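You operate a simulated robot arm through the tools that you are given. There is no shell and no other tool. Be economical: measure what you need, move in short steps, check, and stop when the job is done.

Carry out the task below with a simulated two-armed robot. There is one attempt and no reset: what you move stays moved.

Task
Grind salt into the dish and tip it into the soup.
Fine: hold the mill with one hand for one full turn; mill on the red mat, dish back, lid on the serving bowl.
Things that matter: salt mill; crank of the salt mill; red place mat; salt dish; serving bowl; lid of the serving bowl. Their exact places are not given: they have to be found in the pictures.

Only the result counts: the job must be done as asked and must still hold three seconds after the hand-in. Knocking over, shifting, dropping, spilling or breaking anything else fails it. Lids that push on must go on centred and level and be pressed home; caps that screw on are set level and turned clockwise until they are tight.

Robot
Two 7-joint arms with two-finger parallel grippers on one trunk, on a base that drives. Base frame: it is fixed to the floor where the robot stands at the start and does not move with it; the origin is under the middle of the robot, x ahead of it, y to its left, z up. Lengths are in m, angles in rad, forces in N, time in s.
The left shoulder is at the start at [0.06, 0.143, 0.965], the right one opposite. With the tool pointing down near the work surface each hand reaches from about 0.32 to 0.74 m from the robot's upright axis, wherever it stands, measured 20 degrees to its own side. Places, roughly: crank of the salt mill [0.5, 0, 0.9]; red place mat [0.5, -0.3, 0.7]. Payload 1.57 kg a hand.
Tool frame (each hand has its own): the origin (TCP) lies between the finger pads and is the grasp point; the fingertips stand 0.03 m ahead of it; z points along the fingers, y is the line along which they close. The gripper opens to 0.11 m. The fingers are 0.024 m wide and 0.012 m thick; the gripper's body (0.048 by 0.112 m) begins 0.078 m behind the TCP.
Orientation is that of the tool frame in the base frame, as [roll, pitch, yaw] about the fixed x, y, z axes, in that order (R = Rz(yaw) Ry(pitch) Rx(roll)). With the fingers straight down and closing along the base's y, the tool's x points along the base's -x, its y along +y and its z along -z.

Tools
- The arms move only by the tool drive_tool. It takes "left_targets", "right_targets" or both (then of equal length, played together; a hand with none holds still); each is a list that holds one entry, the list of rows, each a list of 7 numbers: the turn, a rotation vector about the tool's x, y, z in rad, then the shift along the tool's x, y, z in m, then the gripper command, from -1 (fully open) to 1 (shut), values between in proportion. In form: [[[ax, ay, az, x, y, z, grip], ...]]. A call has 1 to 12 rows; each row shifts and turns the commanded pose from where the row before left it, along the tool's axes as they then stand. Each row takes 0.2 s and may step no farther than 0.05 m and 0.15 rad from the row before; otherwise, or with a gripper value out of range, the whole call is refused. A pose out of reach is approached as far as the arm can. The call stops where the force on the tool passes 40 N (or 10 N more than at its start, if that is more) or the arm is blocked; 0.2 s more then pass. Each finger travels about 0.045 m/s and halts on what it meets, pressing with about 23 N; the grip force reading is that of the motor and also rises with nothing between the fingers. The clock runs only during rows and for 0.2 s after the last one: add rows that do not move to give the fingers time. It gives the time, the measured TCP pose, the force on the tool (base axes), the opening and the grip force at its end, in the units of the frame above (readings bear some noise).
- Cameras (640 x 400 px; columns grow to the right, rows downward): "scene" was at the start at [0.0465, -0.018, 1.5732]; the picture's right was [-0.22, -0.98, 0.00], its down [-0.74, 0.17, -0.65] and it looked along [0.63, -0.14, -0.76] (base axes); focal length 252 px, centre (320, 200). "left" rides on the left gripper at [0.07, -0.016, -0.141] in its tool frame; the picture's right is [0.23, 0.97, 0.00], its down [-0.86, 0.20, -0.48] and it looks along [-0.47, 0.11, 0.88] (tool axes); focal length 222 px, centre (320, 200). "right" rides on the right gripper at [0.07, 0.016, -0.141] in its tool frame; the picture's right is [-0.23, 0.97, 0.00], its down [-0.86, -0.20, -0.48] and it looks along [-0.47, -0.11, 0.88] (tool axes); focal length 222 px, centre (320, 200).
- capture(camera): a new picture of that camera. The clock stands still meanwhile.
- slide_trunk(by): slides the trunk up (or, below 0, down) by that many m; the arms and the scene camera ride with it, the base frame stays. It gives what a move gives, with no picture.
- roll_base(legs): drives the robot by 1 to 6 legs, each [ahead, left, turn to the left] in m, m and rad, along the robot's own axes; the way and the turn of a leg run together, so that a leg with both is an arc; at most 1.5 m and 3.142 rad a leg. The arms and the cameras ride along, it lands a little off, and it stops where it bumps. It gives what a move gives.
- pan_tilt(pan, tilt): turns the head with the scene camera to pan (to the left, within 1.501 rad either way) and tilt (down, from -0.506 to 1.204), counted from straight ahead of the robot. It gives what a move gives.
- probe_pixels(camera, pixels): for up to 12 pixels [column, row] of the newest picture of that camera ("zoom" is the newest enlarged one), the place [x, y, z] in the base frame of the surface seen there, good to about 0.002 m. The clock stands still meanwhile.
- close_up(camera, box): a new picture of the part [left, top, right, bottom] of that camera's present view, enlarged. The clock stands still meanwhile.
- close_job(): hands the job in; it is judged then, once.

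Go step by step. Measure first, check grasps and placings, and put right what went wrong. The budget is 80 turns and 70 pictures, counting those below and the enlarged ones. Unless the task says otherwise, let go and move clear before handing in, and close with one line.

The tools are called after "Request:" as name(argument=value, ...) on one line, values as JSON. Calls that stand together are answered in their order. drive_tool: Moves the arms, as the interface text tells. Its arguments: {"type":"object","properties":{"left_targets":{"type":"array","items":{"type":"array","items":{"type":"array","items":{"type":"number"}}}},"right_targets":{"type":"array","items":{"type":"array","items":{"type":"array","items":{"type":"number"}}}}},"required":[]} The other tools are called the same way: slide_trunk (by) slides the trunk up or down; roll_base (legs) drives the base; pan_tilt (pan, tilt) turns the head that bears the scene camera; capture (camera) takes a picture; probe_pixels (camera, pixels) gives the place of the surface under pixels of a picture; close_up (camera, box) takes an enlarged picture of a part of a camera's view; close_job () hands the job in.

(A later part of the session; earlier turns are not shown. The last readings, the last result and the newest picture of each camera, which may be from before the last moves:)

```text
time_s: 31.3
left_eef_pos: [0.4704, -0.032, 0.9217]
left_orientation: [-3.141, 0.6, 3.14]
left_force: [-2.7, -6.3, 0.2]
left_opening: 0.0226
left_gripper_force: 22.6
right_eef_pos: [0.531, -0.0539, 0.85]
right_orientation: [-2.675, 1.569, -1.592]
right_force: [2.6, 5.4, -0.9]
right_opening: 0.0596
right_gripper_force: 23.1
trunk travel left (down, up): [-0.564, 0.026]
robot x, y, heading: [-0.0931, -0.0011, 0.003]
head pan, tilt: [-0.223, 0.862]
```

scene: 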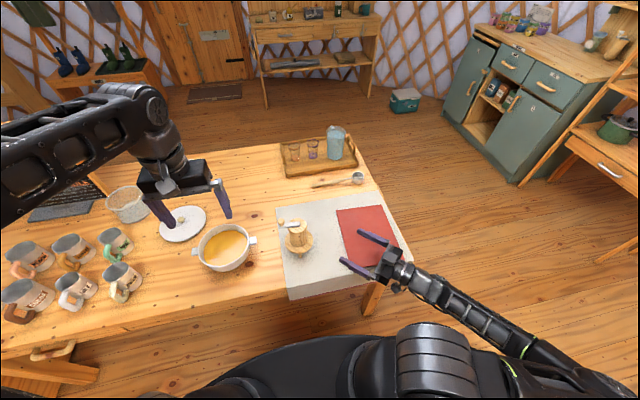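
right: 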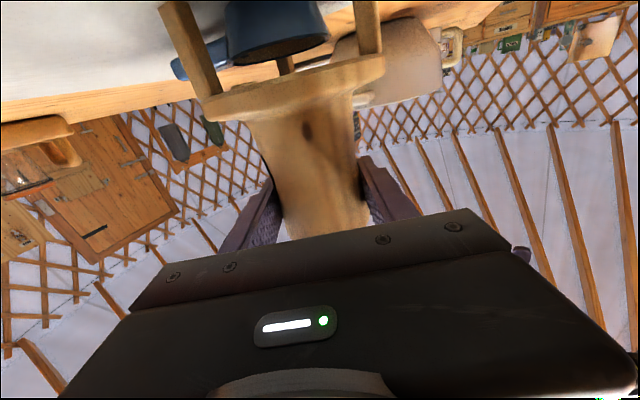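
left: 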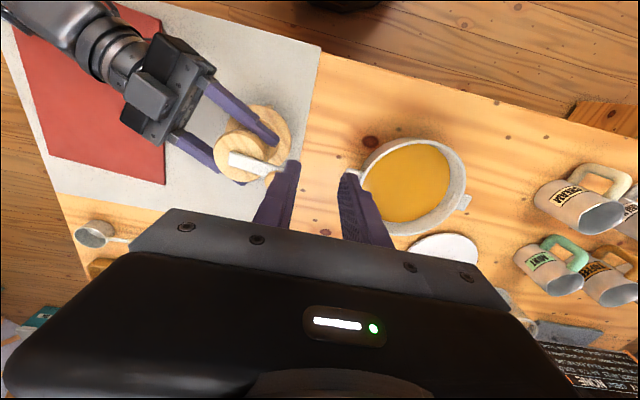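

Request:
drive_tool(left_targets=[[[0, 0, 0, -0.0054, 0.0124, 0.0037, 1], [0, 0, 0, -0.0078, 0.0102, 0.0054, 1], [0, 0, 0, -0.0097, 0.0074, 0.0067, 1], [0, 0, 0, 0, 0, 0, 1]]])

Request:
drive_tool(left_targets=[[[0, 0, 0, -0.0111, 0.0041, 0.0076, 1], [0, 0, 0, -0.0115, 0.0005, 0.0079, 1], [0, 0, 0, -0.0112, -0.0032, 0.0077, 1], [0, 0, 0, 0, 0, 0, 1]]])

Request:
close_up(camera="left", box=[220, 100, 420, 225])

```text
time_s: 32.3
left_eef_pos: [0.4997, -0.0032, 0.9211]
left_orientation: [3.141, 0.6, -3.14]
left_force: [0.4, -5.6, 2.2]
left_opening: 0.0222
left_gripper_force: 22.4
right_eef_pos: [0.5318, -0.0525, 0.8508]
right_orientation: [-2.278, 1.569, -1.195]
right_force: [-0.6, 6.0, -2.0]
right_opening: 0.0595
right_gripper_force: 22.8
trunk travel left (down, up): [-0.564, 0.026]
robot x, y, heading: [-0.0914, -0.0039, 0.002]
head pan, tilt: [-0.223, 0.862]
```

```text
time_s: 33.3
left_eef_pos: [0.5413, -0.0012, 0.9206]
left_orientation: [3.14, 0.599, 3.14]
left_force: [-6.3, -1.2, 5.5]
left_opening: 0.0221
left_gripper_force: 23.5
right_eef_pos: [0.5301, -0.0531, 0.8497]
right_orientation: [-2.13, 1.57, -1.047]
right_force: [7.1, 1.8, -2.0]
right_opening: 0.0599
right_gripper_force: 23.0
trunk travel left (down, up): [-0.564, 0.026]
robot x, y, heading: [-0.0918, -0.001, -0.002]
head pan, tilt: [-0.223, 0.862]
```

```text
3.20 times, centred on (320, 162) of left
```

zoom: 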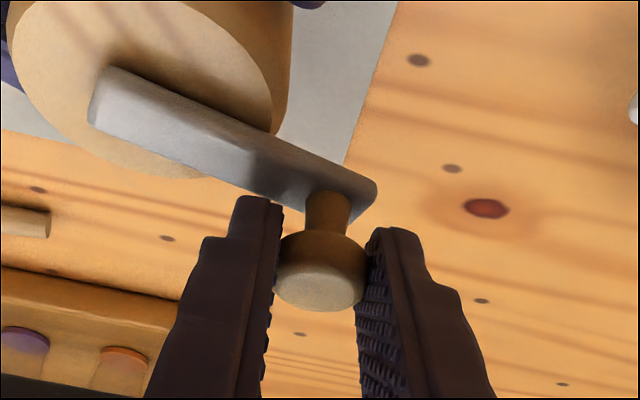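

The crank has gone just past a full turn (about 374°). I'll release the knob, lift the left hand clear, and look at the dish with the right camera.

Request:
drive_tool(left_targets=[[[0, 0, 0, 0, 0, 0, 0.4], [0, 0, 0, 0, 0, 0, 0.4], [0, 0, 0, -0.015, 0, -0.025, 0.4], [0, 0, 0, -0.015, 0, -0.025, 0.4], [0, 0, 0, 0, 0.03, -0.03, 0.4], [0, 0, 0, 0, 0.04, -0.02, 0], [0, 0, 0, 0, 0.04, -0.02, -0.5], [0, 0, 0, 0, 0.04, 0, -1], [0, 0, 0, 0, 0, 0, -1]]])

Request:
close_up(camera="right", box=[120, 0, 440, 200])

Request:
capture(camera="scene")

```text
time_s: 35.3
left_eef_pos: [0.4961, 0.1474, 1.0405]
left_orientation: [-3.141, 0.6, 3.14]
left_force: [0.3, -0.7, 0.0]
left_opening: 0.1099
left_gripper_force: 0.1
right_eef_pos: [0.5313, -0.0532, 0.8501]
right_orientation: [1.364, 1.571, 2.448]
right_force: [-0.2, -0.3, 0.0]
right_opening: 0.0596
right_gripper_force: 23.2
trunk travel left (down, up): [-0.564, 0.026]
robot x, y, heading: [-0.0905, 0.0012, 0.003]
head pan, tilt: [-0.223, 0.862]
```

```text
2.00 times, centred on (280, 100) of right
```

zoom: 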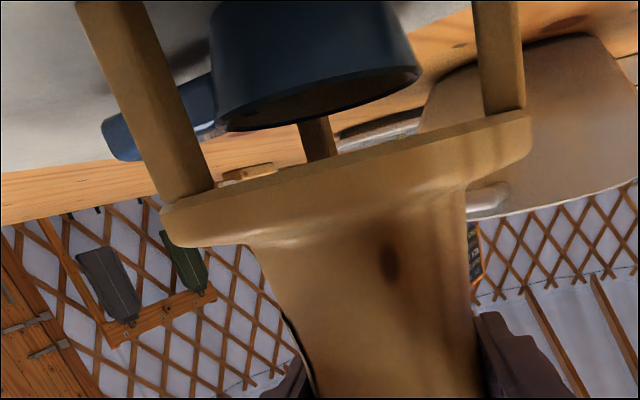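

```text
33 pictures are left
```

scene: 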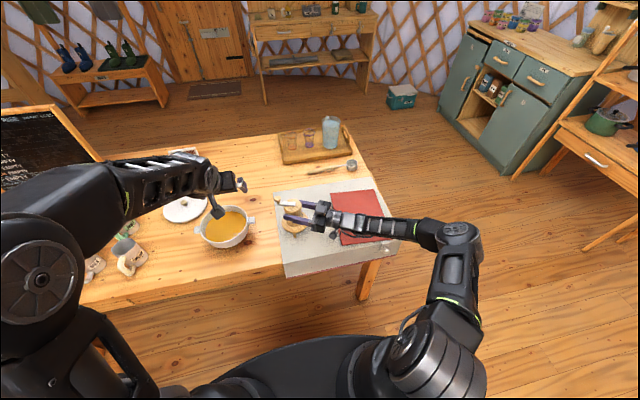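

I'll lift the mill 0.09 m straight up off the dish.

Request:
drive_tool(right_targets=[[[0, 0, 0, -0.015, 0, 0, 1], [0, 0, 0, -0.015, 0, 0, 1], [0, 0, 0, -0.02, 0, 0, 1], [0, 0, 0, -0.02, 0, 0, 1], [0, 0, 0, -0.02, 0, 0, 1], [0, 0, 0, 0, 0, 0, 1]]])

Request:
close_up(camera="scene", box=[240, 140, 400, 240])

```text
time_s: 36.7
left_eef_pos: [0.4955, 0.1473, 1.0406]
left_orientation: [3.14, 0.598, 3.141]
left_force: [-0.4, -0.6, -0.8]
left_opening: 0.1101
left_gripper_force: 0.1
right_eef_pos: [0.5325, -0.0537, 0.9393]
right_orientation: [-2.523, 1.569, -1.441]
right_force: [0.2, 0.4, -1.8]
right_opening: 0.0598
right_gripper_force: 23.1
trunk travel left (down, up): [-0.564, 0.026]
robot x, y, heading: [-0.0905, -0.0011, 0.002]
head pan, tilt: [-0.223, 0.862]
```

```text
4.00 times, centred on (320, 190) of scene
```

zoom: 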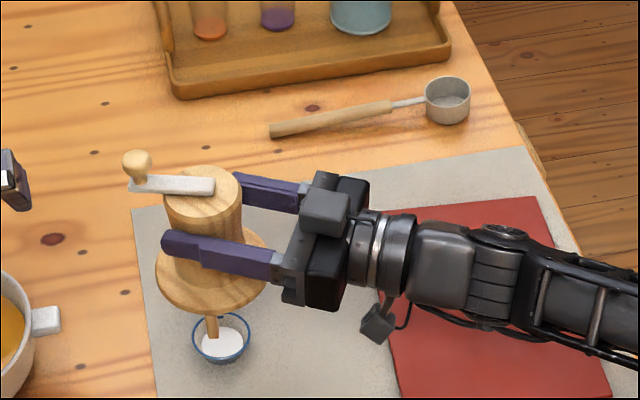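

The dish holds salt (around (222,345)). I'll carry the mill over the red mat.

Request:
drive_tool(right_targets=[[[0, 0, 0, 0, -0.015, -0.031, 1], [0, 0, 0, 0, -0.015, -0.031, 1], [0, 0, 0, 0, -0.015, -0.031, 1], [0, 0, 0, 0, -0.015, -0.031, 1], [0, 0, 0, 0, -0.015, -0.031, 1], [0, 0, 0, 0, -0.015, -0.031, 1], [0, 0, 0, 0, -0.015, -0.032, 1], [0, 0, 0, 0, -0.015, -0.032, 1], [0, 0, 0, 0, 0, 0, 1]]])

Request:
drive_tool(right_targets=[[[0, 0, 0, 0.02, 0, 0, 1], [0, 0, 0, 0.02, 0, 0, 1], [0, 0, 0, 0.02, 0, 0, 1], [0, 0, 0, 0.015, 0, 0, 1], [0, 0, 0, 0, 0, 0, 1]]])

Request:
capture(camera="scene")

Request:
probe_pixels(camera="scene", pixels=[[335, 195], [372, 192], [392, 236], [342, 240], [296, 225], [293, 226]])

```text
time_s: 38.7
left_eef_pos: [0.4966, 0.1471, 1.0402]
left_orientation: [3.141, 0.601, -3.141]
left_force: [0.1, -0.1, 0.2]
left_opening: 0.11
left_gripper_force: 0.0
right_eef_pos: [0.5192, -0.3283, 0.9388]
right_orientation: [-2.237, 1.571, -1.154]
right_force: [-1.0, -0.1, -2.2]
right_opening: 0.0597
right_gripper_force: 23.5
trunk travel left (down, up): [-0.564, 0.026]
robot x, y, heading: [-0.088, -0.0007, -0.0]
head pan, tilt: [-0.223, 0.862]
```

```text
time_s: 39.9
left_eef_pos: [0.4961, 0.147, 1.0405]
left_orientation: [-3.141, 0.601, 3.141]
left_force: [-1.5, -0.3, -0.7]
left_opening: 0.1103
left_gripper_force: 0.2
right_eef_pos: [0.5198, -0.3314, 0.8655]
right_orientation: [-2.077, 1.57, -0.992]
right_force: [-0.1, 0.8, -1.2]
right_opening: 0.0595
right_gripper_force: 22.9
trunk travel left (down, up): [-0.564, 0.026]
robot x, y, heading: [-0.0882, 0.0001, 0.002]
head pan, tilt: [-0.223, 0.862]
```

```text
31 pictures are left
```

scene: 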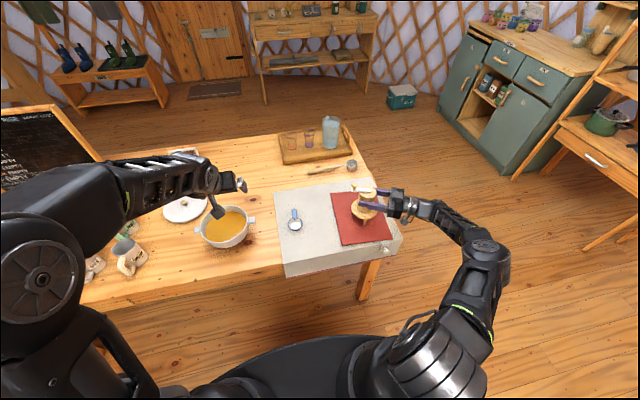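

```text
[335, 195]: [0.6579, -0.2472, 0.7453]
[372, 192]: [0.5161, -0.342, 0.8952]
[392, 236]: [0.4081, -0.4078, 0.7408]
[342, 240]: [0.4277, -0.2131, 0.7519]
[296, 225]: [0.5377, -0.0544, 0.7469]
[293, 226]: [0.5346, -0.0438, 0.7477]
```

The mill is centred over the mat, and the dish sits alone with its salt. I'll lower until contact.

Request:
drive_tool(right_targets=[[[0, 0, 0, 0.005, 0, 0, 1], [0, 0, 0, 0.004, 0, 0, 1], [0, 0, 0, 0, 0, 0, 1]]])

Request:
drive_tool(right_targets=[[[0, 0, 0, 0.003, 0, 0, 1], [0, 0, 0, 0, 0, 0, 1]]])

```text
time_s: 40.7
left_eef_pos: [0.4942, 0.1469, 1.0417]
left_orientation: [3.141, 0.599, -3.14]
left_force: [-0.7, 0.7, 0.3]
left_opening: 0.11
left_gripper_force: 0.2
right_eef_pos: [0.5212, -0.3288, 0.8597]
right_orientation: [-0.833, 1.567, 0.251]
right_force: [1.2, -1.9, 16.6]
right_opening: 0.0597
right_gripper_force: 22.7
trunk travel left (down, up): [-0.564, 0.026]
robot x, y, heading: [-0.0928, 0.002, -0.003]
head pan, tilt: [-0.223, 0.862]
```

```text
time_s: 41.3
left_eef_pos: [0.4951, 0.1488, 1.0407]
left_orientation: [-3.139, 0.599, -3.141]
left_force: [0.0, 0.5, -0.2]
left_opening: 0.1099
left_gripper_force: 0.0
right_eef_pos: [0.5201, -0.3278, 0.8552]
right_orientation: [-0.956, 1.567, 0.128]
right_force: [2.2, 0.3, 22.4]
right_opening: 0.0596
right_gripper_force: 23.1
trunk travel left (down, up): [-0.564, 0.026]
robot x, y, heading: [-0.0886, -0.0008, 0.003]
head pan, tilt: [-0.223, 0.862]
```

Contact reached (22 N). I'll relax 3 mm, open, and back out.

Request:
drive_tool(right_targets=[[[0, 0, 0, -0.003, 0, 0, 1], [0, 0, 0, 0, 0, 0, 0.2], [0, 0, 0, 0, 0, 0, -0.4], [0, 0, 0, 0, 0, 0, -1], [0, 0, 0, 0, 0, 0, -1], [0, 0, 0, 0, 0, 0, -1], [0, 0, 0, 0, 0, -0.03, -1], [0, 0, 0, 0, 0, -0.04, -1], [0, 0, 0, 0, 0, -0.05, -1], [0, 0, 0, -0.03, 0, -0.02, -1], [0, 0, 0, -0.04, 0, 0, -1]]])

Request:
capture(camera="scene")

Request:
close_up(camera="scene", box=[265, 170, 425, 270])

Request:
probe_pixels(camera="zoom", pixels=[[115, 160], [115, 170], [118, 188], [130, 205], [98, 222], [145, 222], [122, 240], [122, 225], [108, 165], [122, 165]])

```text
time_s: 43.7
left_eef_pos: [0.4956, 0.148, 1.0415]
left_orientation: [-3.141, 0.6, -3.141]
left_force: [-1.0, 0.2, -0.2]
left_opening: 0.11
left_gripper_force: 0.1
right_eef_pos: [0.4344, -0.4064, 0.9498]
right_orientation: [-2.272, 1.568, -1.186]
right_force: [1.0, -0.3, 0.5]
right_opening: 0.11
right_gripper_force: 0.1
right hand out of reach, approached as far as the arm can: row 8, 9, 10
trunk travel left (down, up): [-0.564, 0.026]
robot x, y, heading: [-0.088, -0.0008, -0.005]
head pan, tilt: [-0.223, 0.862]
```

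```text
30 pictures are left
```

scene: 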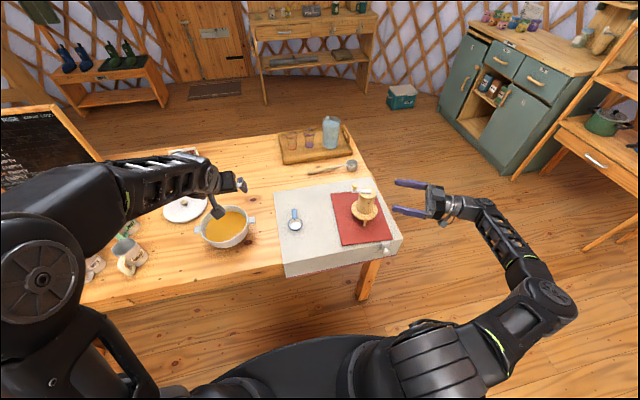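

```text
4.00 times, centred on (345, 220) of scene
```

zoom: 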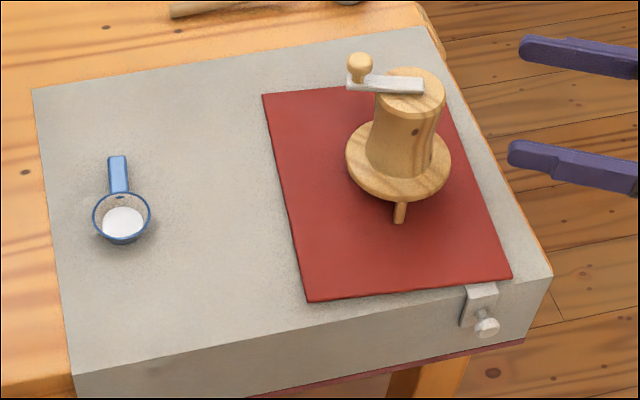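

```text
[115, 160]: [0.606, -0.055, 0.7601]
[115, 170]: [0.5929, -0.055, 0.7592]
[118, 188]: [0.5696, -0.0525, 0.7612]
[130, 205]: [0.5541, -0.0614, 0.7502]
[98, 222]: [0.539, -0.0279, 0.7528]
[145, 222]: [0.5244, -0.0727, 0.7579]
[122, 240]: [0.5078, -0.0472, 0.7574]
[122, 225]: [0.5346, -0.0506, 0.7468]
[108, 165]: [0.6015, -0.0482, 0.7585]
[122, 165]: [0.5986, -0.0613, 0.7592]
```

The mill stands on the mat. The dish centre is at about (0.532,-0.051), with its handle running along x to 0.61 at y=-0.055 and z≈0.756. I'll bring the tilted left hand above the handle.

Request:
drive_tool(left_targets=[[[0, 0, 0, 0.0045, -0.029, 0.0281, -1], [0, 0, 0, 0.0045, -0.029, 0.0281, -1], [0, 0, 0, 0.0045, -0.029, 0.0281, -0.6], [0, 0, 0, 0.0045, -0.029, 0.0281, -0.3], [0, 0, 0, 0.0045, -0.029, 0.0281, 0], [0, 0, 0, 0.0045, -0.029, 0.0281, 0.3], [0, 0, 0, 0.0042, -0.029, 0.0281, 0.3], [0, 0, 0, 0, 0, 0, 0.3]]])

Request:
close_up(camera="left", box=[200, 60, 440, 210])

```text
time_s: 45.5
left_eef_pos: [0.582, -0.0561, 0.8559]
left_orientation: [-3.141, 0.602, 3.141]
left_force: [0.2, -0.1, 0.5]
left_opening: 0.0385
left_gripper_force: 0.0
right_eef_pos: [0.4352, -0.4078, 0.9477]
right_orientation: [-2.045, 1.568, -0.961]
right_force: [-0.1, 1.1, 0.0]
right_opening: 0.1099
right_gripper_force: 0.1
trunk travel left (down, up): [-0.564, 0.026]
robot x, y, heading: [-0.0895, -0.0011, 0.003]
head pan, tilt: [-0.223, 0.862]
```

```text
2.67 times, centred on (320, 135) of left
```

zoom: 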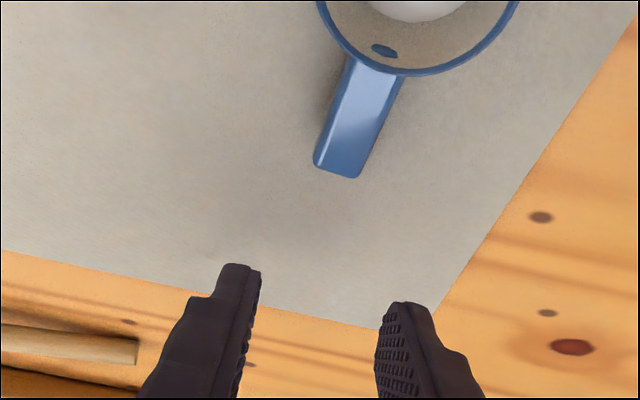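

Aligned. I'll descend 0.08 m to the handle.

Request:
drive_tool(left_targets=[[[0, 0, 0, 0.0151, 0, 0.022, 0.3], [0, 0, 0, 0.0151, 0, 0.022, 0.3], [0, 0, 0, 0.0146, 0, 0.0215, 0.3], [0, 0, 0, 0, 0, 0, 0.3]]])

Request:
close_up(camera="left", box=[200, 60, 440, 210])

```text
time_s: 46.5
left_eef_pos: [0.5842, -0.055, 0.7785]
left_orientation: [-3.141, 0.599, 3.141]
left_force: [0.0, 0.1, 0.3]
left_opening: 0.0384
left_gripper_force: 0.0
right_eef_pos: [0.4345, -0.4076, 0.9482]
right_orientation: [-2.06, 1.569, -0.976]
right_force: [-0.3, -1.4, -0.2]
right_opening: 0.1098
right_gripper_force: 0.1
trunk travel left (down, up): [-0.564, 0.026]
robot x, y, heading: [-0.0859, -0.0006, 0.002]
head pan, tilt: [-0.223, 0.862]
```

```text
2.67 times, centred on (320, 135) of left
```

zoom: 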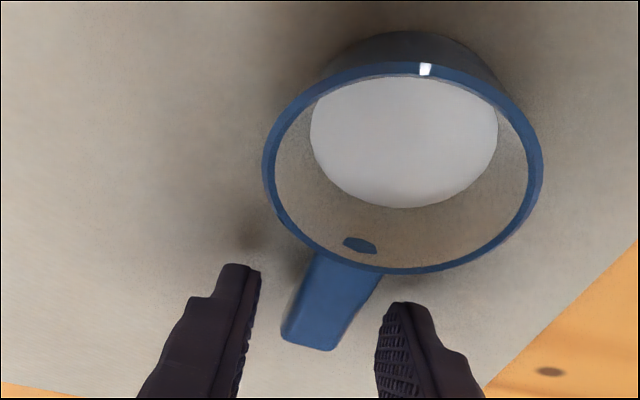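

The fingers straddle the handle. I'll close.

Request:
drive_tool(left_targets=[[[0, 0, 0, 0.001, 0, 0.0012, 0.6], [0, 0, 0, 0, 0, 0, 0.8], [0, 0, 0, 0, 0, 0, 1], [0, 0, 0, 0, 0, 0, 1]]])

Request:
close_up(camera="left", box=[200, 60, 440, 210])

```text
time_s: 47.5
left_eef_pos: [0.5819, -0.054, 0.7765]
left_orientation: [3.14, 0.601, 3.141]
left_force: [0.0, 0.0, 0.4]
left_opening: 0.0191
left_gripper_force: 23.1
right_eef_pos: [0.4357, -0.4063, 0.9478]
right_orientation: [-2.074, 1.57, -0.991]
right_force: [-0.3, -0.3, -0.5]
right_opening: 0.11
right_gripper_force: 0.1
trunk travel left (down, up): [-0.564, 0.026]
robot x, y, heading: [-0.088, -0.0032, -0.002]
head pan, tilt: [-0.223, 0.862]
```

```text
2.67 times, centred on (320, 135) of left
```

zoom: 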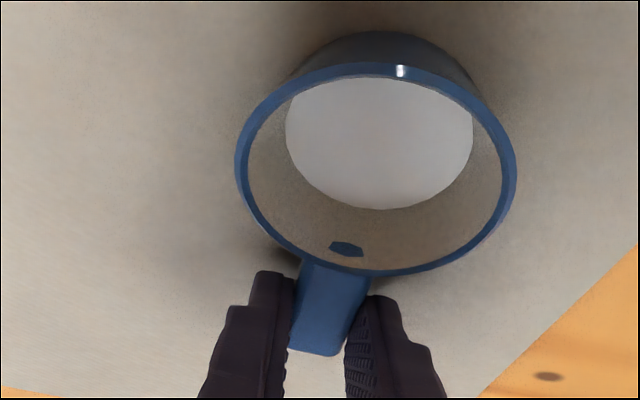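

Held (opening 0.019). I'll lift the dish level and check it.

Request:
drive_tool(left_targets=[[[0, 0, 0, -0.0085, 0, -0.0124, 1], [0, 0, 0, -0.0179, 0, -0.0261, 1], [0, 0, 0, -0.0179, 0, -0.0261, 1], [0, 0, 0, -0.0179, 0, -0.0261, 1], [0, 0, 0, -0.0179, 0, -0.0261, 1], [0, 0, 0, -0.0179, 0, -0.0261, 1], [0, 0, 0, -0.009, 0, -0.0132, 1], [0, 0, 0, 0, 0, 0, 1]]])

Request:
close_up(camera="left", box=[200, 60, 440, 210])

```text
time_s: 49.3
left_eef_pos: [0.581, -0.0541, 0.9664]
left_orientation: [-3.14, 0.601, 3.139]
left_force: [0.1, 0.8, -0.7]
left_opening: 0.0192
left_gripper_force: 23.3
right_eef_pos: [0.4352, -0.4077, 0.9484]
right_orientation: [-2.118, 1.569, -1.033]
right_force: [-0.1, 0.0, -0.9]
right_opening: 0.11
right_gripper_force: 0.1
trunk travel left (down, up): [-0.564, 0.026]
robot x, y, heading: [-0.0911, 0.0056, -0.002]
head pan, tilt: [-0.223, 0.862]
```

```text
2.67 times, centred on (320, 135) of left
```

zoom: 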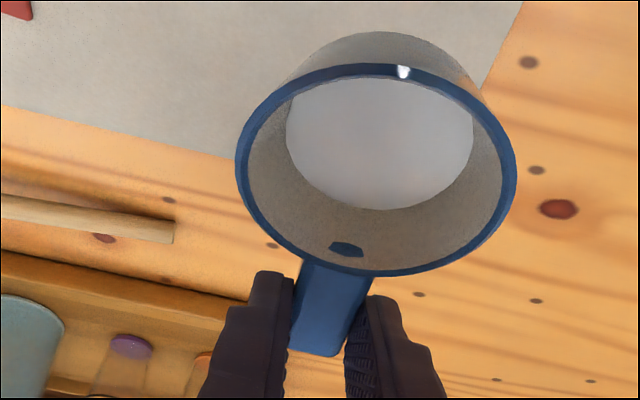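

The dish came up in the same pose relative to the hand. I'll carry it sideways over the bowl at y=0.207.

Request:
drive_tool(left_targets=[[[0, 0, 0, 0, 0.02, 0, 1], [0, 0, 0, 0, 0.035, 0, 1], [0, 0, 0, 0, 0.035, 0, 1], [0, 0, 0, 0, 0.035, 0, 1], [0, 0, 0, 0, 0.035, 0, 1], [0, 0, 0, 0, 0.035, 0, 1], [0, 0, 0, 0, 0.035, 0, 1], [0, 0, 0, -0.0057, 0.031, -0.0083, 1], [0, 0, 0, 0, 0, 0, 1]]])

Request:
capture(camera="left")

```text
time_s: 51.3
left_eef_pos: [0.5798, 0.2068, 0.975]
left_orientation: [3.14, 0.598, 3.14]
left_force: [0.1, -0.3, 0.4]
left_opening: 0.0193
left_gripper_force: 22.6
right_eef_pos: [0.4354, -0.4076, 0.9492]
right_orientation: [0.943, 1.569, 2.027]
right_force: [0.2, -0.6, 0.2]
right_opening: 0.1101
right_gripper_force: 0.0
trunk travel left (down, up): [-0.564, 0.026]
robot x, y, heading: [-0.0911, 0.0039, 0.002]
head pan, tilt: [-0.223, 0.862]
```

```text
24 pictures are left
```

left: 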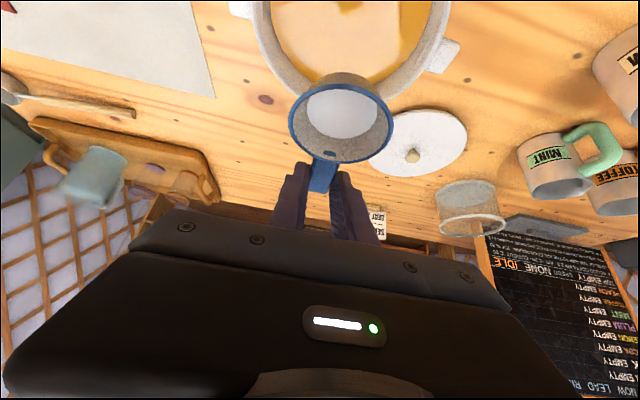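

Over the bowl. I'll start tipping: the first 0.7 rad, rim over the soup.

Request:
drive_tool(left_targets=[[[0, -0.1, 0, 0, 0, 0, 1], [0, -0.1, 0, 0, 0, 0, 1], [0, -0.1, 0, 0, 0, 0, 1], [0, -0.1, 0, 0, 0, 0, 1], [0, -0.1, 0, 0, 0, 0, 1], [0, -0.1, 0, 0, 0, 0, 1], [0, -0.1, 0, 0, 0, 0, 1], [0, 0, 0, 0, 0, 0, 1]]])

Request:
drive_tool(left_targets=[[[0, -0.1, 0, 0, 0, 0, 1], [0, -0.1, 0, 0, 0, 0, 1], [0, -0.1, 0, 0, 0, 0, 1], [0, -0.1, 0, 0, 0, 0, 1], [0, -0.1, 0, 0, 0, 0, 1], [0, -0.1, 0, 0, 0, 0, 1], [0, 0, 0, 0, 0, 0, 1], [0, 0, 0, 0, 0, 0, 1], [0, 0, 0, 0, 0, 0, 1]]])

Request:
close_up(camera="scene", box=[160, 160, 320, 260])

Request:
capture(camera="left")

```text
time_s: 53.1
left_eef_pos: [0.5818, 0.2062, 0.9757]
left_orientation: [3.14, 1.301, -3.14]
left_force: [-0.2, 0.1, 0.0]
left_opening: 0.019
left_gripper_force: 23.3
right_eef_pos: [0.4353, -0.4071, 0.948]
right_orientation: [-2.052, 1.569, -0.972]
right_force: [-0.2, -0.8, 0.0]
right_opening: 0.1099
right_gripper_force: 0.1
trunk travel left (down, up): [-0.564, 0.026]
robot x, y, heading: [-0.0892, 0.0007, 0.001]
head pan, tilt: [-0.223, 0.862]
```

```text
time_s: 55.1
left_eef_pos: [0.5824, 0.2085, 0.9766]
left_orientation: [0.0, 1.54, -0.001]
left_force: [-0.3, -0.7, -1.8]
left_opening: 0.0196
left_gripper_force: 23.6
left hand out of reach, approached as far as the arm can: row 4, 5, 6
right_eef_pos: [0.4353, -0.407, 0.9483]
right_orientation: [-2.167, 1.569, -1.082]
right_force: [-0.4, -0.1, -0.6]
right_opening: 0.1102
right_gripper_force: 0.0
trunk travel left (down, up): [-0.564, 0.026]
robot x, y, heading: [-0.0872, 0.0001, -0.002]
head pan, tilt: [-0.223, 0.862]
```

```text
4.00 times, centred on (240, 210) of scene
```

zoom: 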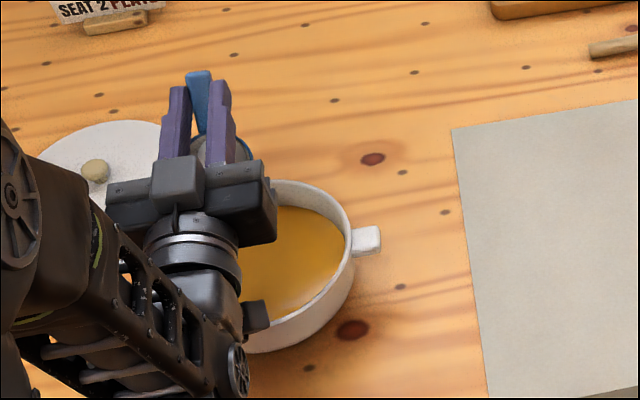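

```text
22 pictures are left
```

left: 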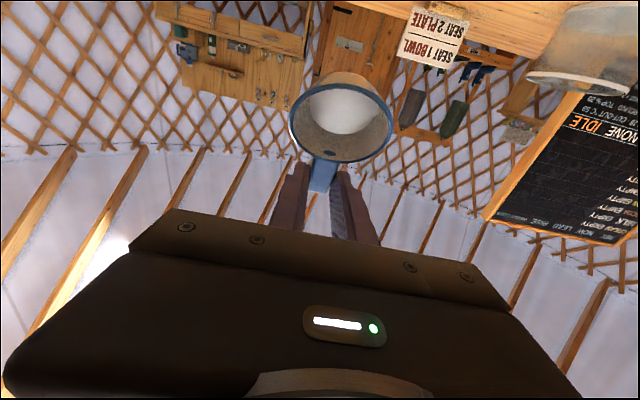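

The arm stopped at about 92° hand pitch, so the dish is tipped only 57° and still holds the salt. I'll bring the pitch back slightly and then roll the hand about its own axis to turn the dish over. Checking the pitch step first.

Request:
drive_tool(left_targets=[[[0, 0.15, 0, 0, 0, 0, 1], [0, 0.15, 0, 0, 0, 0, 1], [0, 0, 0, 0, -0.03, 0, 1], [0, 0, 0, 0, 0, 0, 1]]])

```text
time_s: 56.1
left_eef_pos: [0.5815, 0.1772, 0.9764]
left_orientation: [-3.141, 1.297, 3.141]
left_force: [-0.8, -0.4, -0.8]
left_opening: 0.019
left_gripper_force: 23.0
right_eef_pos: [0.4342, -0.4068, 0.9492]
right_orientation: [-2.149, 1.57, -1.064]
right_force: [-0.2, -0.1, 1.0]
right_opening: 0.11
right_gripper_force: 0.0
trunk travel left (down, up): [-0.564, 0.026]
robot x, y, heading: [-0.0903, 0.0029, 0.005]
head pan, tilt: [-0.223, 0.862]
```

The command clamps cleanly. I'll set the pitch to about 1.5 and roll 1.5 rad toward the left.

Request:
drive_tool(left_targets=[[[0, -0.1, 0, 0, 0, 0, 1], [0, -0.1, 0, 0, 0, 0, 1], [0, 0, 0.15, 0, 0, 0, 1], [0, 0, 0.15, 0, 0, 0, 1], [0, 0, 0.15, 0, 0, 0, 1], [0, 0, 0.15, 0, 0, 0, 1], [0, 0, 0.15, 0, 0, 0, 1], [0, 0, 0.15, 0, 0, 0, 1], [0, 0, 0.15, 0, 0, 0, 1], [0, 0, 0.15, 0, 0, 0, 1], [0, 0, 0.15, 0, 0, 0, 1], [0, 0, 0.15, 0, 0, 0, 1]]])

```text
time_s: 58.7
left_eef_pos: [0.5811, 0.1767, 0.9763]
left_orientation: [1.642, 0.067, 1.577]
left_force: [0.1, 0.4, -0.4]
left_opening: 0.0193
left_gripper_force: 23.4
right_eef_pos: [0.4341, -0.4075, 0.9491]
right_orientation: [-2.072, 1.57, -0.99]
right_force: [-0.4, 0.7, 0.8]
right_opening: 0.1099
right_gripper_force: 0.0
trunk travel left (down, up): [-0.564, 0.026]
robot x, y, heading: [-0.0904, -0.0027, -0.001]
head pan, tilt: [-0.223, 0.862]
```

The roll works. I'll continue to about 146° of roll, which tips the dish past 110° with its lip over the bowl centre.

Request:
drive_tool(left_targets=[[[0, 0, 0.15, 0, 0, 0, 1], [0, 0, 0.15, 0, 0, 0, 1], [0, 0, 0.15, 0, 0, 0, 1], [0, 0, 0.15, 0, 0, 0, 1], [0, 0, 0.15, 0, 0, 0, 1], [0, 0, 0.15, 0, 0, 0, 1], [0, 0, 0.15, 0, 0, 0, 1], [0, 0, 0, 0, 0, 0, 1], [0, 0, 0, 0, 0, 0, 1], [0, 0, 0, 0, 0, 0, 1]]])

Request:
close_up(camera="left", box=[200, 60, 440, 210])

Request:
close_up(camera="scene", box=[160, 160, 320, 260])

```text
time_s: 60.9
left_eef_pos: [0.5812, 0.1768, 0.9755]
left_orientation: [1.699, -0.973, 1.466]
left_force: [-0.5, 0.1, -0.8]
left_opening: 0.0189
left_gripper_force: 23.1
right_eef_pos: [0.4359, -0.4075, 0.9477]
right_orientation: [-2.152, 1.569, -1.072]
right_force: [-0.3, 1.1, 0.1]
right_opening: 0.1099
right_gripper_force: 0.1
trunk travel left (down, up): [-0.564, 0.026]
robot x, y, heading: [-0.0893, -0.0003, -0.0]
head pan, tilt: [-0.223, 0.862]
```

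```text
2.67 times, centred on (320, 135) of left
```

zoom: 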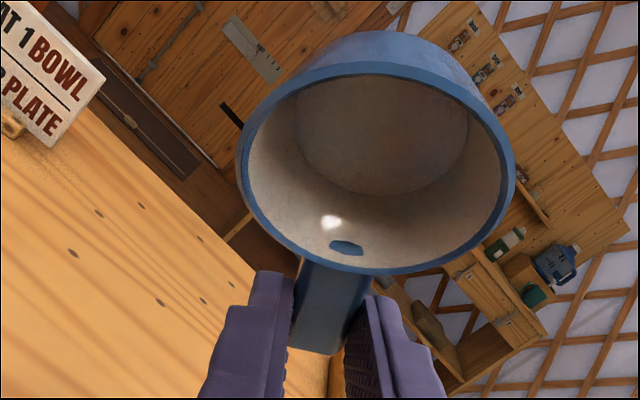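

```text
4.00 times, centred on (240, 210) of scene
```

zoom: 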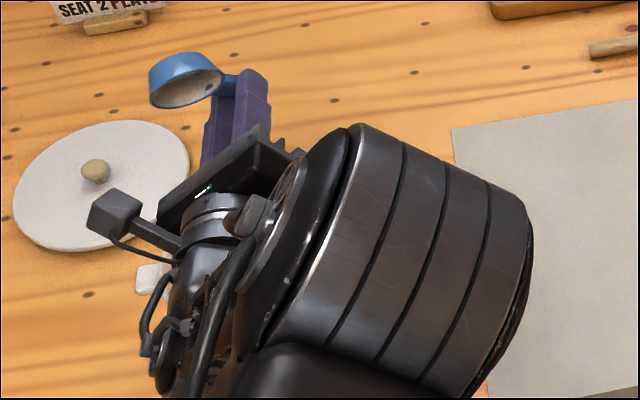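

The dish is empty; the salt went out over the bowl. I'll roll back and return to level.

Request:
drive_tool(left_targets=[[[0, 0, -0.15, 0, 0, 0, 1], [0, 0, -0.15, 0, 0, 0, 1], [0, 0, -0.15, 0, 0, 0, 1], [0, 0, -0.15, 0, 0, 0, 1], [0, 0, -0.15, 0, 0, 0, 1], [0, 0, -0.15, 0, 0, 0, 1], [0, 0, -0.15, 0, 0, 0, 1], [0, 0, -0.15, 0, 0, 0, 1], [0, 0, -0.15, 0, 0, 0, 1], [0, 0, -0.15, 0, 0, 0, 1], [0, 0, -0.15, 0, 0, 0, 1], [0, 0, -0.15, 0, 0, 0, 1]]])

Request:
drive_tool(left_targets=[[[0, 0, -0.15, 0, 0, 0, 1], [0, 0, -0.15, 0, 0, 0, 1], [0, 0, -0.15, 0, 0, 0, 1], [0, 0, -0.15, 0, 0, 0, 1], [0, 0, -0.15, 0, 0, 0, 1], [0, 0.15, 0, 0, 0, 0, 1], [0, 0.15, 0, 0, 0, 0, 1], [0, 0.15, 0, 0, 0, 0, 1], [0, 0.15, 0, 0, 0, 0, 1], [0, 0.15, 0, 0, 0, 0, 1], [0, 0.15, 0, 0, 0, 0, 1], [0, 0, 0, 0, 0, 0, 1]]])

Request:
capture(camera="left")

```text
time_s: 63.5
left_eef_pos: [0.5814, 0.1758, 0.9752]
left_orientation: [1.674, 0.82, 1.647]
left_force: [-0.3, 0.1, -1.2]
left_opening: 0.0191
left_gripper_force: 22.9
right_eef_pos: [0.4333, -0.4069, 0.948]
right_orientation: [-2.229, 1.569, -1.146]
right_force: [-0.3, -0.6, -0.7]
right_opening: 0.11
right_gripper_force: 0.2
trunk travel left (down, up): [-0.564, 0.026]
robot x, y, heading: [-0.0924, -0.0009, 0.002]
head pan, tilt: [-0.223, 0.862]
```

```text
time_s: 66.1
left_eef_pos: [0.582, 0.1772, 0.9763]
left_orientation: [-3.141, 0.601, -3.142]
left_force: [0.8, -0.3, 0.0]
left_opening: 0.0193
left_gripper_force: 23.2
right_eef_pos: [0.435, -0.4078, 0.9487]
right_orientation: [-1.963, 1.569, -0.88]
right_force: [-0.4, -0.5, -0.5]
right_opening: 0.1102
right_gripper_force: 0.1
trunk travel left (down, up): [-0.564, 0.026]
robot x, y, heading: [-0.0934, 0.0002, -0.003]
head pan, tilt: [-0.223, 0.862]
```

```text
19 pictures are left
```

left: 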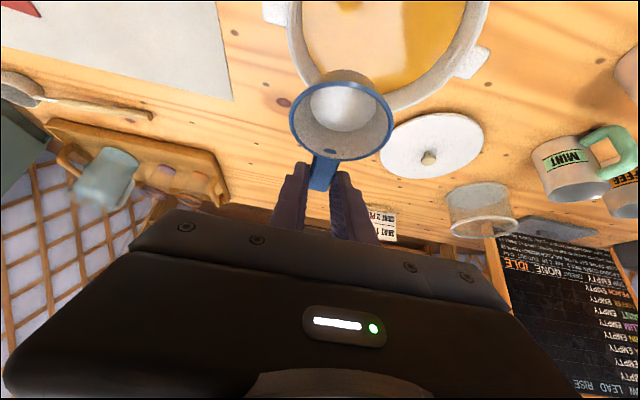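

I'll check closely that the dish really is empty.

Request:
close_up(camera="left", box=[200, 60, 440, 210])

Request:
probe_pixels(camera="zoom", pixels=[[380, 140], [380, 190], [380, 71], [375, 274], [240, 170], [515, 170], [320, 330]])

```text
2.67 times, centred on (320, 135) of left
```

zoom: 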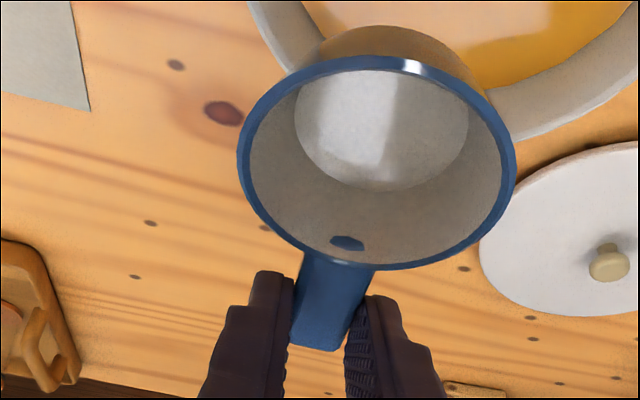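

```text
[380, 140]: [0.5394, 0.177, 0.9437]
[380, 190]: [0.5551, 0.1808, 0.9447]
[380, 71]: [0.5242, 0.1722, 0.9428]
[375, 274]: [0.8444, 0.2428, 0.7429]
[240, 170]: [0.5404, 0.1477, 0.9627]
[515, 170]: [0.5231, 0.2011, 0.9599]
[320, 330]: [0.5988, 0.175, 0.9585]
```

The inside floor now sits about 17 mm below the rim, lower than the salt surface was, and looks bare: it is empty. I'll carry the dish back above its place and lower most of the way.

Request:
drive_tool(left_targets=[[[0, 0, 0, 0, -0.033, 0, 1], [0, 0, 0, 0, -0.033, 0, 1], [0, 0, 0, 0, -0.033, 0, 1], [0, 0, 0, 0, -0.033, 0, 1], [0, 0, 0, 0, -0.033, 0, 1], [0, 0, 0, 0, -0.033, 0, 1], [0, 0, 0, 0, -0.0333, 0, 1], [0, 0, 0, 0, 0, 0, 1]]])

Request:
drive_tool(left_targets=[[[0, 0, 0, 0.0174, 0, 0.0254, 1], [0, 0, 0, 0.0174, 0, 0.0254, 1], [0, 0, 0, 0.0174, 0, 0.0254, 1], [0, 0, 0, 0.0174, 0, 0.0254, 1], [0, 0, 0, 0.0174, 0, 0.0254, 1], [0, 0, 0, 0.0174, 0, 0.0254, 1], [0, 0, 0, 0, 0, 0, 1]]])

```text
time_s: 67.9
left_eef_pos: [0.5805, -0.0547, 0.9732]
left_orientation: [3.141, 0.599, 3.142]
left_force: [-0.4, -0.5, -0.5]
left_opening: 0.0193
left_gripper_force: 22.9
right_eef_pos: [0.4345, -0.4067, 0.9496]
right_orientation: [-2.175, 1.568, -1.091]
right_force: [-0.3, -0.5, -0.5]
right_opening: 0.11
right_gripper_force: 0.0
trunk travel left (down, up): [-0.564, 0.026]
robot x, y, heading: [-0.0941, -0.0002, -0.004]
head pan, tilt: [-0.223, 0.862]
```

```text
time_s: 69.5
left_eef_pos: [0.5812, -0.0547, 0.7915]
left_orientation: [-3.141, 0.6, -3.141]
left_force: [0.1, -0.5, -0.2]
left_opening: 0.0193
left_gripper_force: 22.9
right_eef_pos: [0.4354, -0.4077, 0.9484]
right_orientation: [-2.052, 1.57, -0.969]
right_force: [0.7, -0.6, -0.6]
right_opening: 0.11
right_gripper_force: 0.0
trunk travel left (down, up): [-0.564, 0.026]
robot x, y, heading: [-0.092, -0.0019, -0.0]
head pan, tilt: [-0.223, 0.862]
```

Request:
drive_tool(left_targets=[[[0, 0, 0, 0.0031, 0, 0.0045, 1], [0, 0, 0, 0.0028, 0, 0.0041, 1], [0, 0, 0, 0.0011, 0, 0.0016, 1], [0, 0, 0, 0, 0, 0, 1]]])

```text
time_s: 70.5
left_eef_pos: [0.5816, -0.0561, 0.7789]
left_orientation: [3.14, 0.603, -3.141]
left_force: [0.0, 0.1, 2.3]
left_opening: 0.0194
left_gripper_force: 23.2
right_eef_pos: [0.4356, -0.4061, 0.9497]
right_orientation: [-1.972, 1.57, -0.888]
right_force: [0.3, 0.8, -0.3]
right_opening: 0.1099
right_gripper_force: 0.0
trunk travel left (down, up): [-0.564, 0.026]
robot x, y, heading: [-0.0912, 0.0003, -0.004]
head pan, tilt: [-0.223, 0.862]
```

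It's touching down (2.3 N). I'll open and lift straight up, then check the place.

Request:
drive_tool(left_targets=[[[0, 0, 0, 0, 0, 0, 0.5], [0, 0, 0, 0, 0, 0, 0.3], [0, 0, 0, 0, 0, 0, 0.2], [0, 0, 0, -0.0113, 0, -0.0165, 0.2], [0, 0, 0, -0.0181, 0, -0.0264, 0.2], [0, 0, 0, -0.0226, 0, -0.033, 0.2], [0, 0, 0, -0.0226, 0, -0.033, 0], [0, 0, 0, -0.0226, 0.02, -0.033, -0.5], [0, 0, 0, -0.01, 0.04, -0.02, -1], [0, 0, 0, 0, 0.04, -0.02, -1], [0, 0, 0, 0, 0.04, -0.02, -1], [0, 0, 0, 0, 0, 0, -1]]])

Request:
capture(camera="scene")

Request:
close_up(camera="scene", box=[155, 165, 315, 265])

Request:
probe_pixels(camera="zoom", pixels=[[555, 180], [555, 190], [558, 208], [562, 244], [535, 240], [582, 242], [560, 260], [115, 150]])

```text
time_s: 73.1
left_eef_pos: [0.5565, 0.0877, 1.0026]
left_orientation: [3.14, 0.6, 3.141]
left_force: [0.3, -1.0, 0.7]
left_opening: 0.1101
left_gripper_force: 0.0
right_eef_pos: [0.4351, -0.4073, 0.9473]
right_orientation: [1.02, 1.57, 2.105]
right_force: [-0.9, -0.6, -0.4]
right_opening: 0.11
right_gripper_force: 0.1
trunk travel left (down, up): [-0.564, 0.026]
robot x, y, heading: [-0.0932, -0.0038, -0.002]
head pan, tilt: [-0.223, 0.862]
```

```text
17 pictures are left
```

scene: 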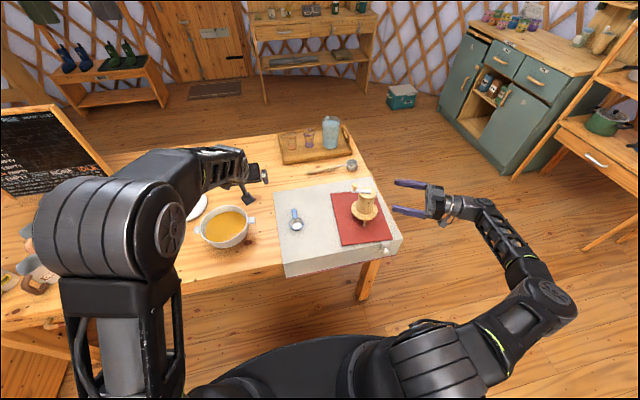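

```text
4.00 times, centred on (235, 215) of scene
```

zoom: 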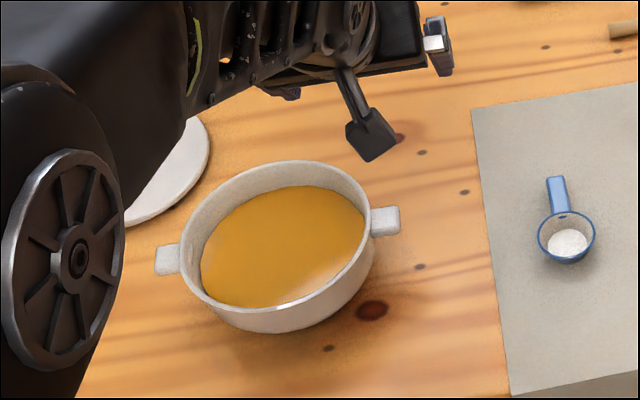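

```text
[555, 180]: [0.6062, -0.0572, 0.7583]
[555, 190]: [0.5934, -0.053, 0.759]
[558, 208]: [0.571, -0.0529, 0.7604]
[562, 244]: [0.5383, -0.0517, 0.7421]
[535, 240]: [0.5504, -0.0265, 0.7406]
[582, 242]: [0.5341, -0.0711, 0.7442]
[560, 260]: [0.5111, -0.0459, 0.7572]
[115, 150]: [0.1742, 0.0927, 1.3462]
```

The dish is back in place, empty (floor at z 0.742, where the salt had been 0.747). Next is the lid. First I'll raise the right hand well clear of the mill.

Request:
drive_tool(right_targets=[[[0, 0, 0, -0.04, 0, 0, -1], [0, 0, 0, -0.04, 0, 0, -1], [0, 0, 0, -0.04, 0, 0, -1], [0, 0, 0, -0.04, 0, 0, -1], [0, 0, 0, -0.03, 0, 0, -1], [0, 0, 0, 0, 0, 0, -1]]])

```text
time_s: 74.5
left_eef_pos: [0.5579, 0.0862, 1.0033]
left_orientation: [3.141, 0.6, -3.141]
left_force: [0.0, -0.3, 1.1]
left_opening: 0.1099
left_gripper_force: 0.0
right_eef_pos: [0.4366, -0.4058, 1.1377]
right_orientation: [0.981, 1.57, 2.064]
right_force: [-0.4, -0.1, -0.2]
right_opening: 0.1098
right_gripper_force: 0.0
trunk travel left (down, up): [-0.564, 0.026]
robot x, y, heading: [-0.0908, -0.0023, -0.002]
head pan, tilt: [-0.223, 0.862]
```

The right hand is clear at z 1.14. I'll drive the base left 0.09 and ahead 0.13, and turn the head to see the lid.

Request:
roll_base(legs=[[0, 0.09, 0], [0.13, 0, 0]])

Request:
pan_tilt(pan=0.35, tilt=0.9)

Request:
capture(camera="scene")

```text
time_s: 76.5
left_eef_pos: [0.6875, 0.1767, 1.0033]
left_orientation: [-3.141, 0.598, 3.138]
left_force: [0.5, -1.2, 0.5]
left_opening: 0.1099
left_gripper_force: 0.1
right_eef_pos: [0.5666, -0.3164, 1.1349]
right_orientation: [2.921, 1.57, -2.283]
right_force: [0.7, 0.1, -0.5]
right_opening: 0.1101
right_gripper_force: 0.1
trunk travel left (down, up): [-0.564, 0.026]
robot x, y, heading: [0.0399, 0.0917, -0.002]
head pan, tilt: [-0.223, 0.862]
```

```text
time_s: 77.5
left_eef_pos: [0.6868, 0.1775, 1.0038]
left_orientation: [3.141, 0.601, 3.138]
left_force: [-0.3, -0.1, 1.0]
left_opening: 0.1099
left_gripper_force: 0.0
right_eef_pos: [0.5657, -0.3163, 1.1374]
right_orientation: [-2.112, 1.569, -1.03]
right_force: [0.2, -0.3, -0.4]
right_opening: 0.1099
right_gripper_force: 0.1
trunk travel left (down, up): [-0.564, 0.026]
robot x, y, heading: [0.0396, 0.0916, -0.006]
head pan, tilt: [0.351, 0.901]
```

```text
15 pictures are left
```

scene: 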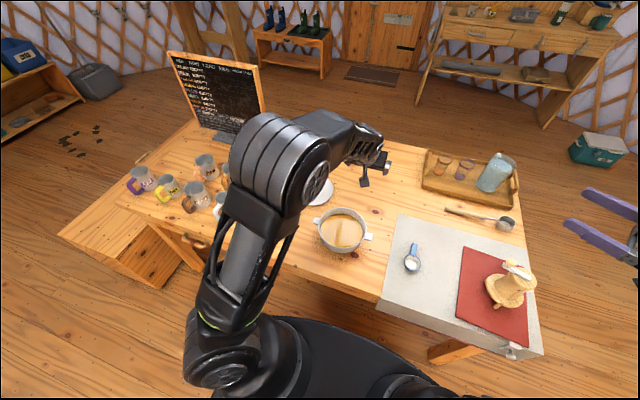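

I'll move the left hand above and behind the lid knob and look with its own camera.

Request:
drive_tool(left_targets=[[[0, 0, 0, 0.008, 0.0338, 0.0155, -0.5], [0, 0, 0, 0.008, 0.0338, 0.0155, -0.2], [0, 0, 0, 0.008, 0.0338, 0.0155, 0], [0, 0, 0, 0.008, 0.0338, 0.0155, 0], [0, 0, 0, 0.008, 0.0338, 0.0155, 0], [0, 0, 0, 0.008, 0.0338, 0.0155, 0], [0, 0, 0, 0, 0, 0, 0]]])

Request:
capture(camera="left")

```text
time_s: 79.1
left_eef_pos: [0.6998, 0.3781, 0.9006]
left_orientation: [-3.14, 0.603, 3.139]
left_force: [-0.3, 0.6, -0.2]
left_opening: 0.055
left_gripper_force: 0.1
right_eef_pos: [0.5657, -0.3162, 1.1374]
right_orientation: [-1.942, 1.57, -0.864]
right_force: [-0.2, -0.1, 0.4]
right_opening: 0.1099
right_gripper_force: 0.1
trunk travel left (down, up): [-0.564, 0.026]
robot x, y, heading: [0.0408, 0.0937, -0.007]
head pan, tilt: [0.351, 0.901]
```

```text
14 pictures are left
```

left: 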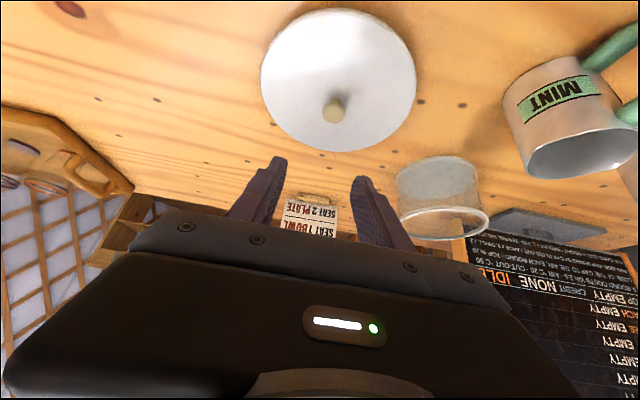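

I'll measure the knob and lid edges.

Request:
probe_pixels(camera="left", pixels=[[333, 104], [333, 110], [334, 118], [325, 108], [342, 108], [264, 85], [412, 85], [338, 12], [340, 149], [310, 100], [372, 90], [440, 165]])

Request:
close_up(camera="left", box=[250, 0, 430, 160])

Request:
probe_pixels(camera="scene", pixels=[[316, 220], [371, 237], [346, 209], [340, 250], [320, 232], [362, 222], [342, 230]])

```text
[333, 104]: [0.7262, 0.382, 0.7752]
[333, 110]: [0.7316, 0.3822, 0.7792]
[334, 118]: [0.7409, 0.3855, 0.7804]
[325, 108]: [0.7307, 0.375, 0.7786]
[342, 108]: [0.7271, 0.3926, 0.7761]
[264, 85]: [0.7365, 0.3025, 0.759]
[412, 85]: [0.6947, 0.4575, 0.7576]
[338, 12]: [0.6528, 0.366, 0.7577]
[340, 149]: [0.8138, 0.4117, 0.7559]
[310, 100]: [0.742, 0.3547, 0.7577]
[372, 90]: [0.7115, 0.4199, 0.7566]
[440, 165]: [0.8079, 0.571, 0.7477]
```

```text
2.50 times, centred on (340, 80) of left
```

zoom: 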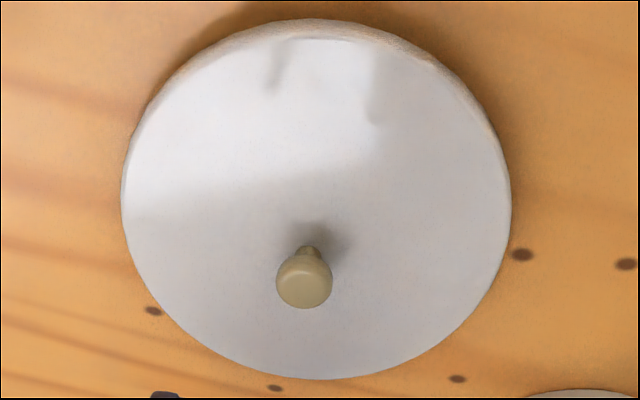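

```text
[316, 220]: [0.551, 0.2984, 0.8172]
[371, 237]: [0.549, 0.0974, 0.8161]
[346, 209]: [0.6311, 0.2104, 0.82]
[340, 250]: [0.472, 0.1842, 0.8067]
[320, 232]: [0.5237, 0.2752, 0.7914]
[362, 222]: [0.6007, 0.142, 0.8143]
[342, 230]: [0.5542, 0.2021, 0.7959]
```

The knob head is at about (0.732,0.383), top z 0.780. The lid top is at 0.7575 with a radius near 0.083. I'll descend onto the knob.

Request:
drive_tool(left_targets=[[[0, 0, 0, 0.015, 0.0017, 0.0336, 0.2], [0, 0, 0, 0.015, 0.0017, 0.0336, 0.3], [0, 0, 0, 0.0115, 0.0016, 0.0257, 0.3], [0, 0, 0, 0.0034, 0, 0.008, 0.3], [0, 0, 0, 0, 0, 0, 0.3]]])

Request:
close_up(camera="left", box=[200, 60, 440, 210])

```text
time_s: 80.3
left_eef_pos: [0.7204, 0.3826, 0.7902]
left_orientation: [3.141, 0.601, 3.135]
left_force: [-0.2, 0.6, 0.6]
left_opening: 0.0384
left_gripper_force: 0.0
right_eef_pos: [0.564, -0.3158, 1.137]
right_orientation: [-2.201, 1.568, -1.122]
right_force: [0.2, -0.7, 0.3]
right_opening: 0.11
right_gripper_force: 0.0
trunk travel left (down, up): [-0.564, 0.026]
robot x, y, heading: [0.0384, 0.0874, -0.004]
head pan, tilt: [0.351, 0.901]
```

```text
2.67 times, centred on (320, 135) of left
```

zoom: 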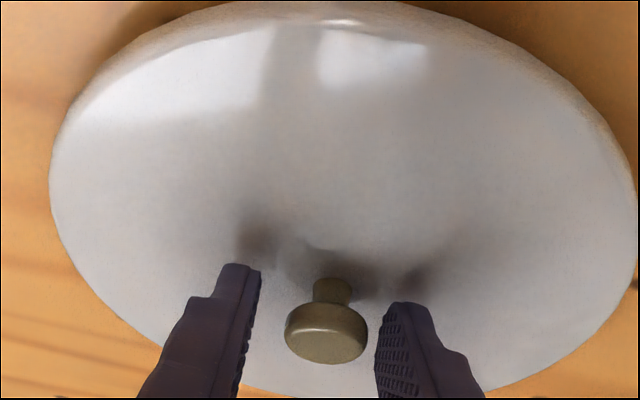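

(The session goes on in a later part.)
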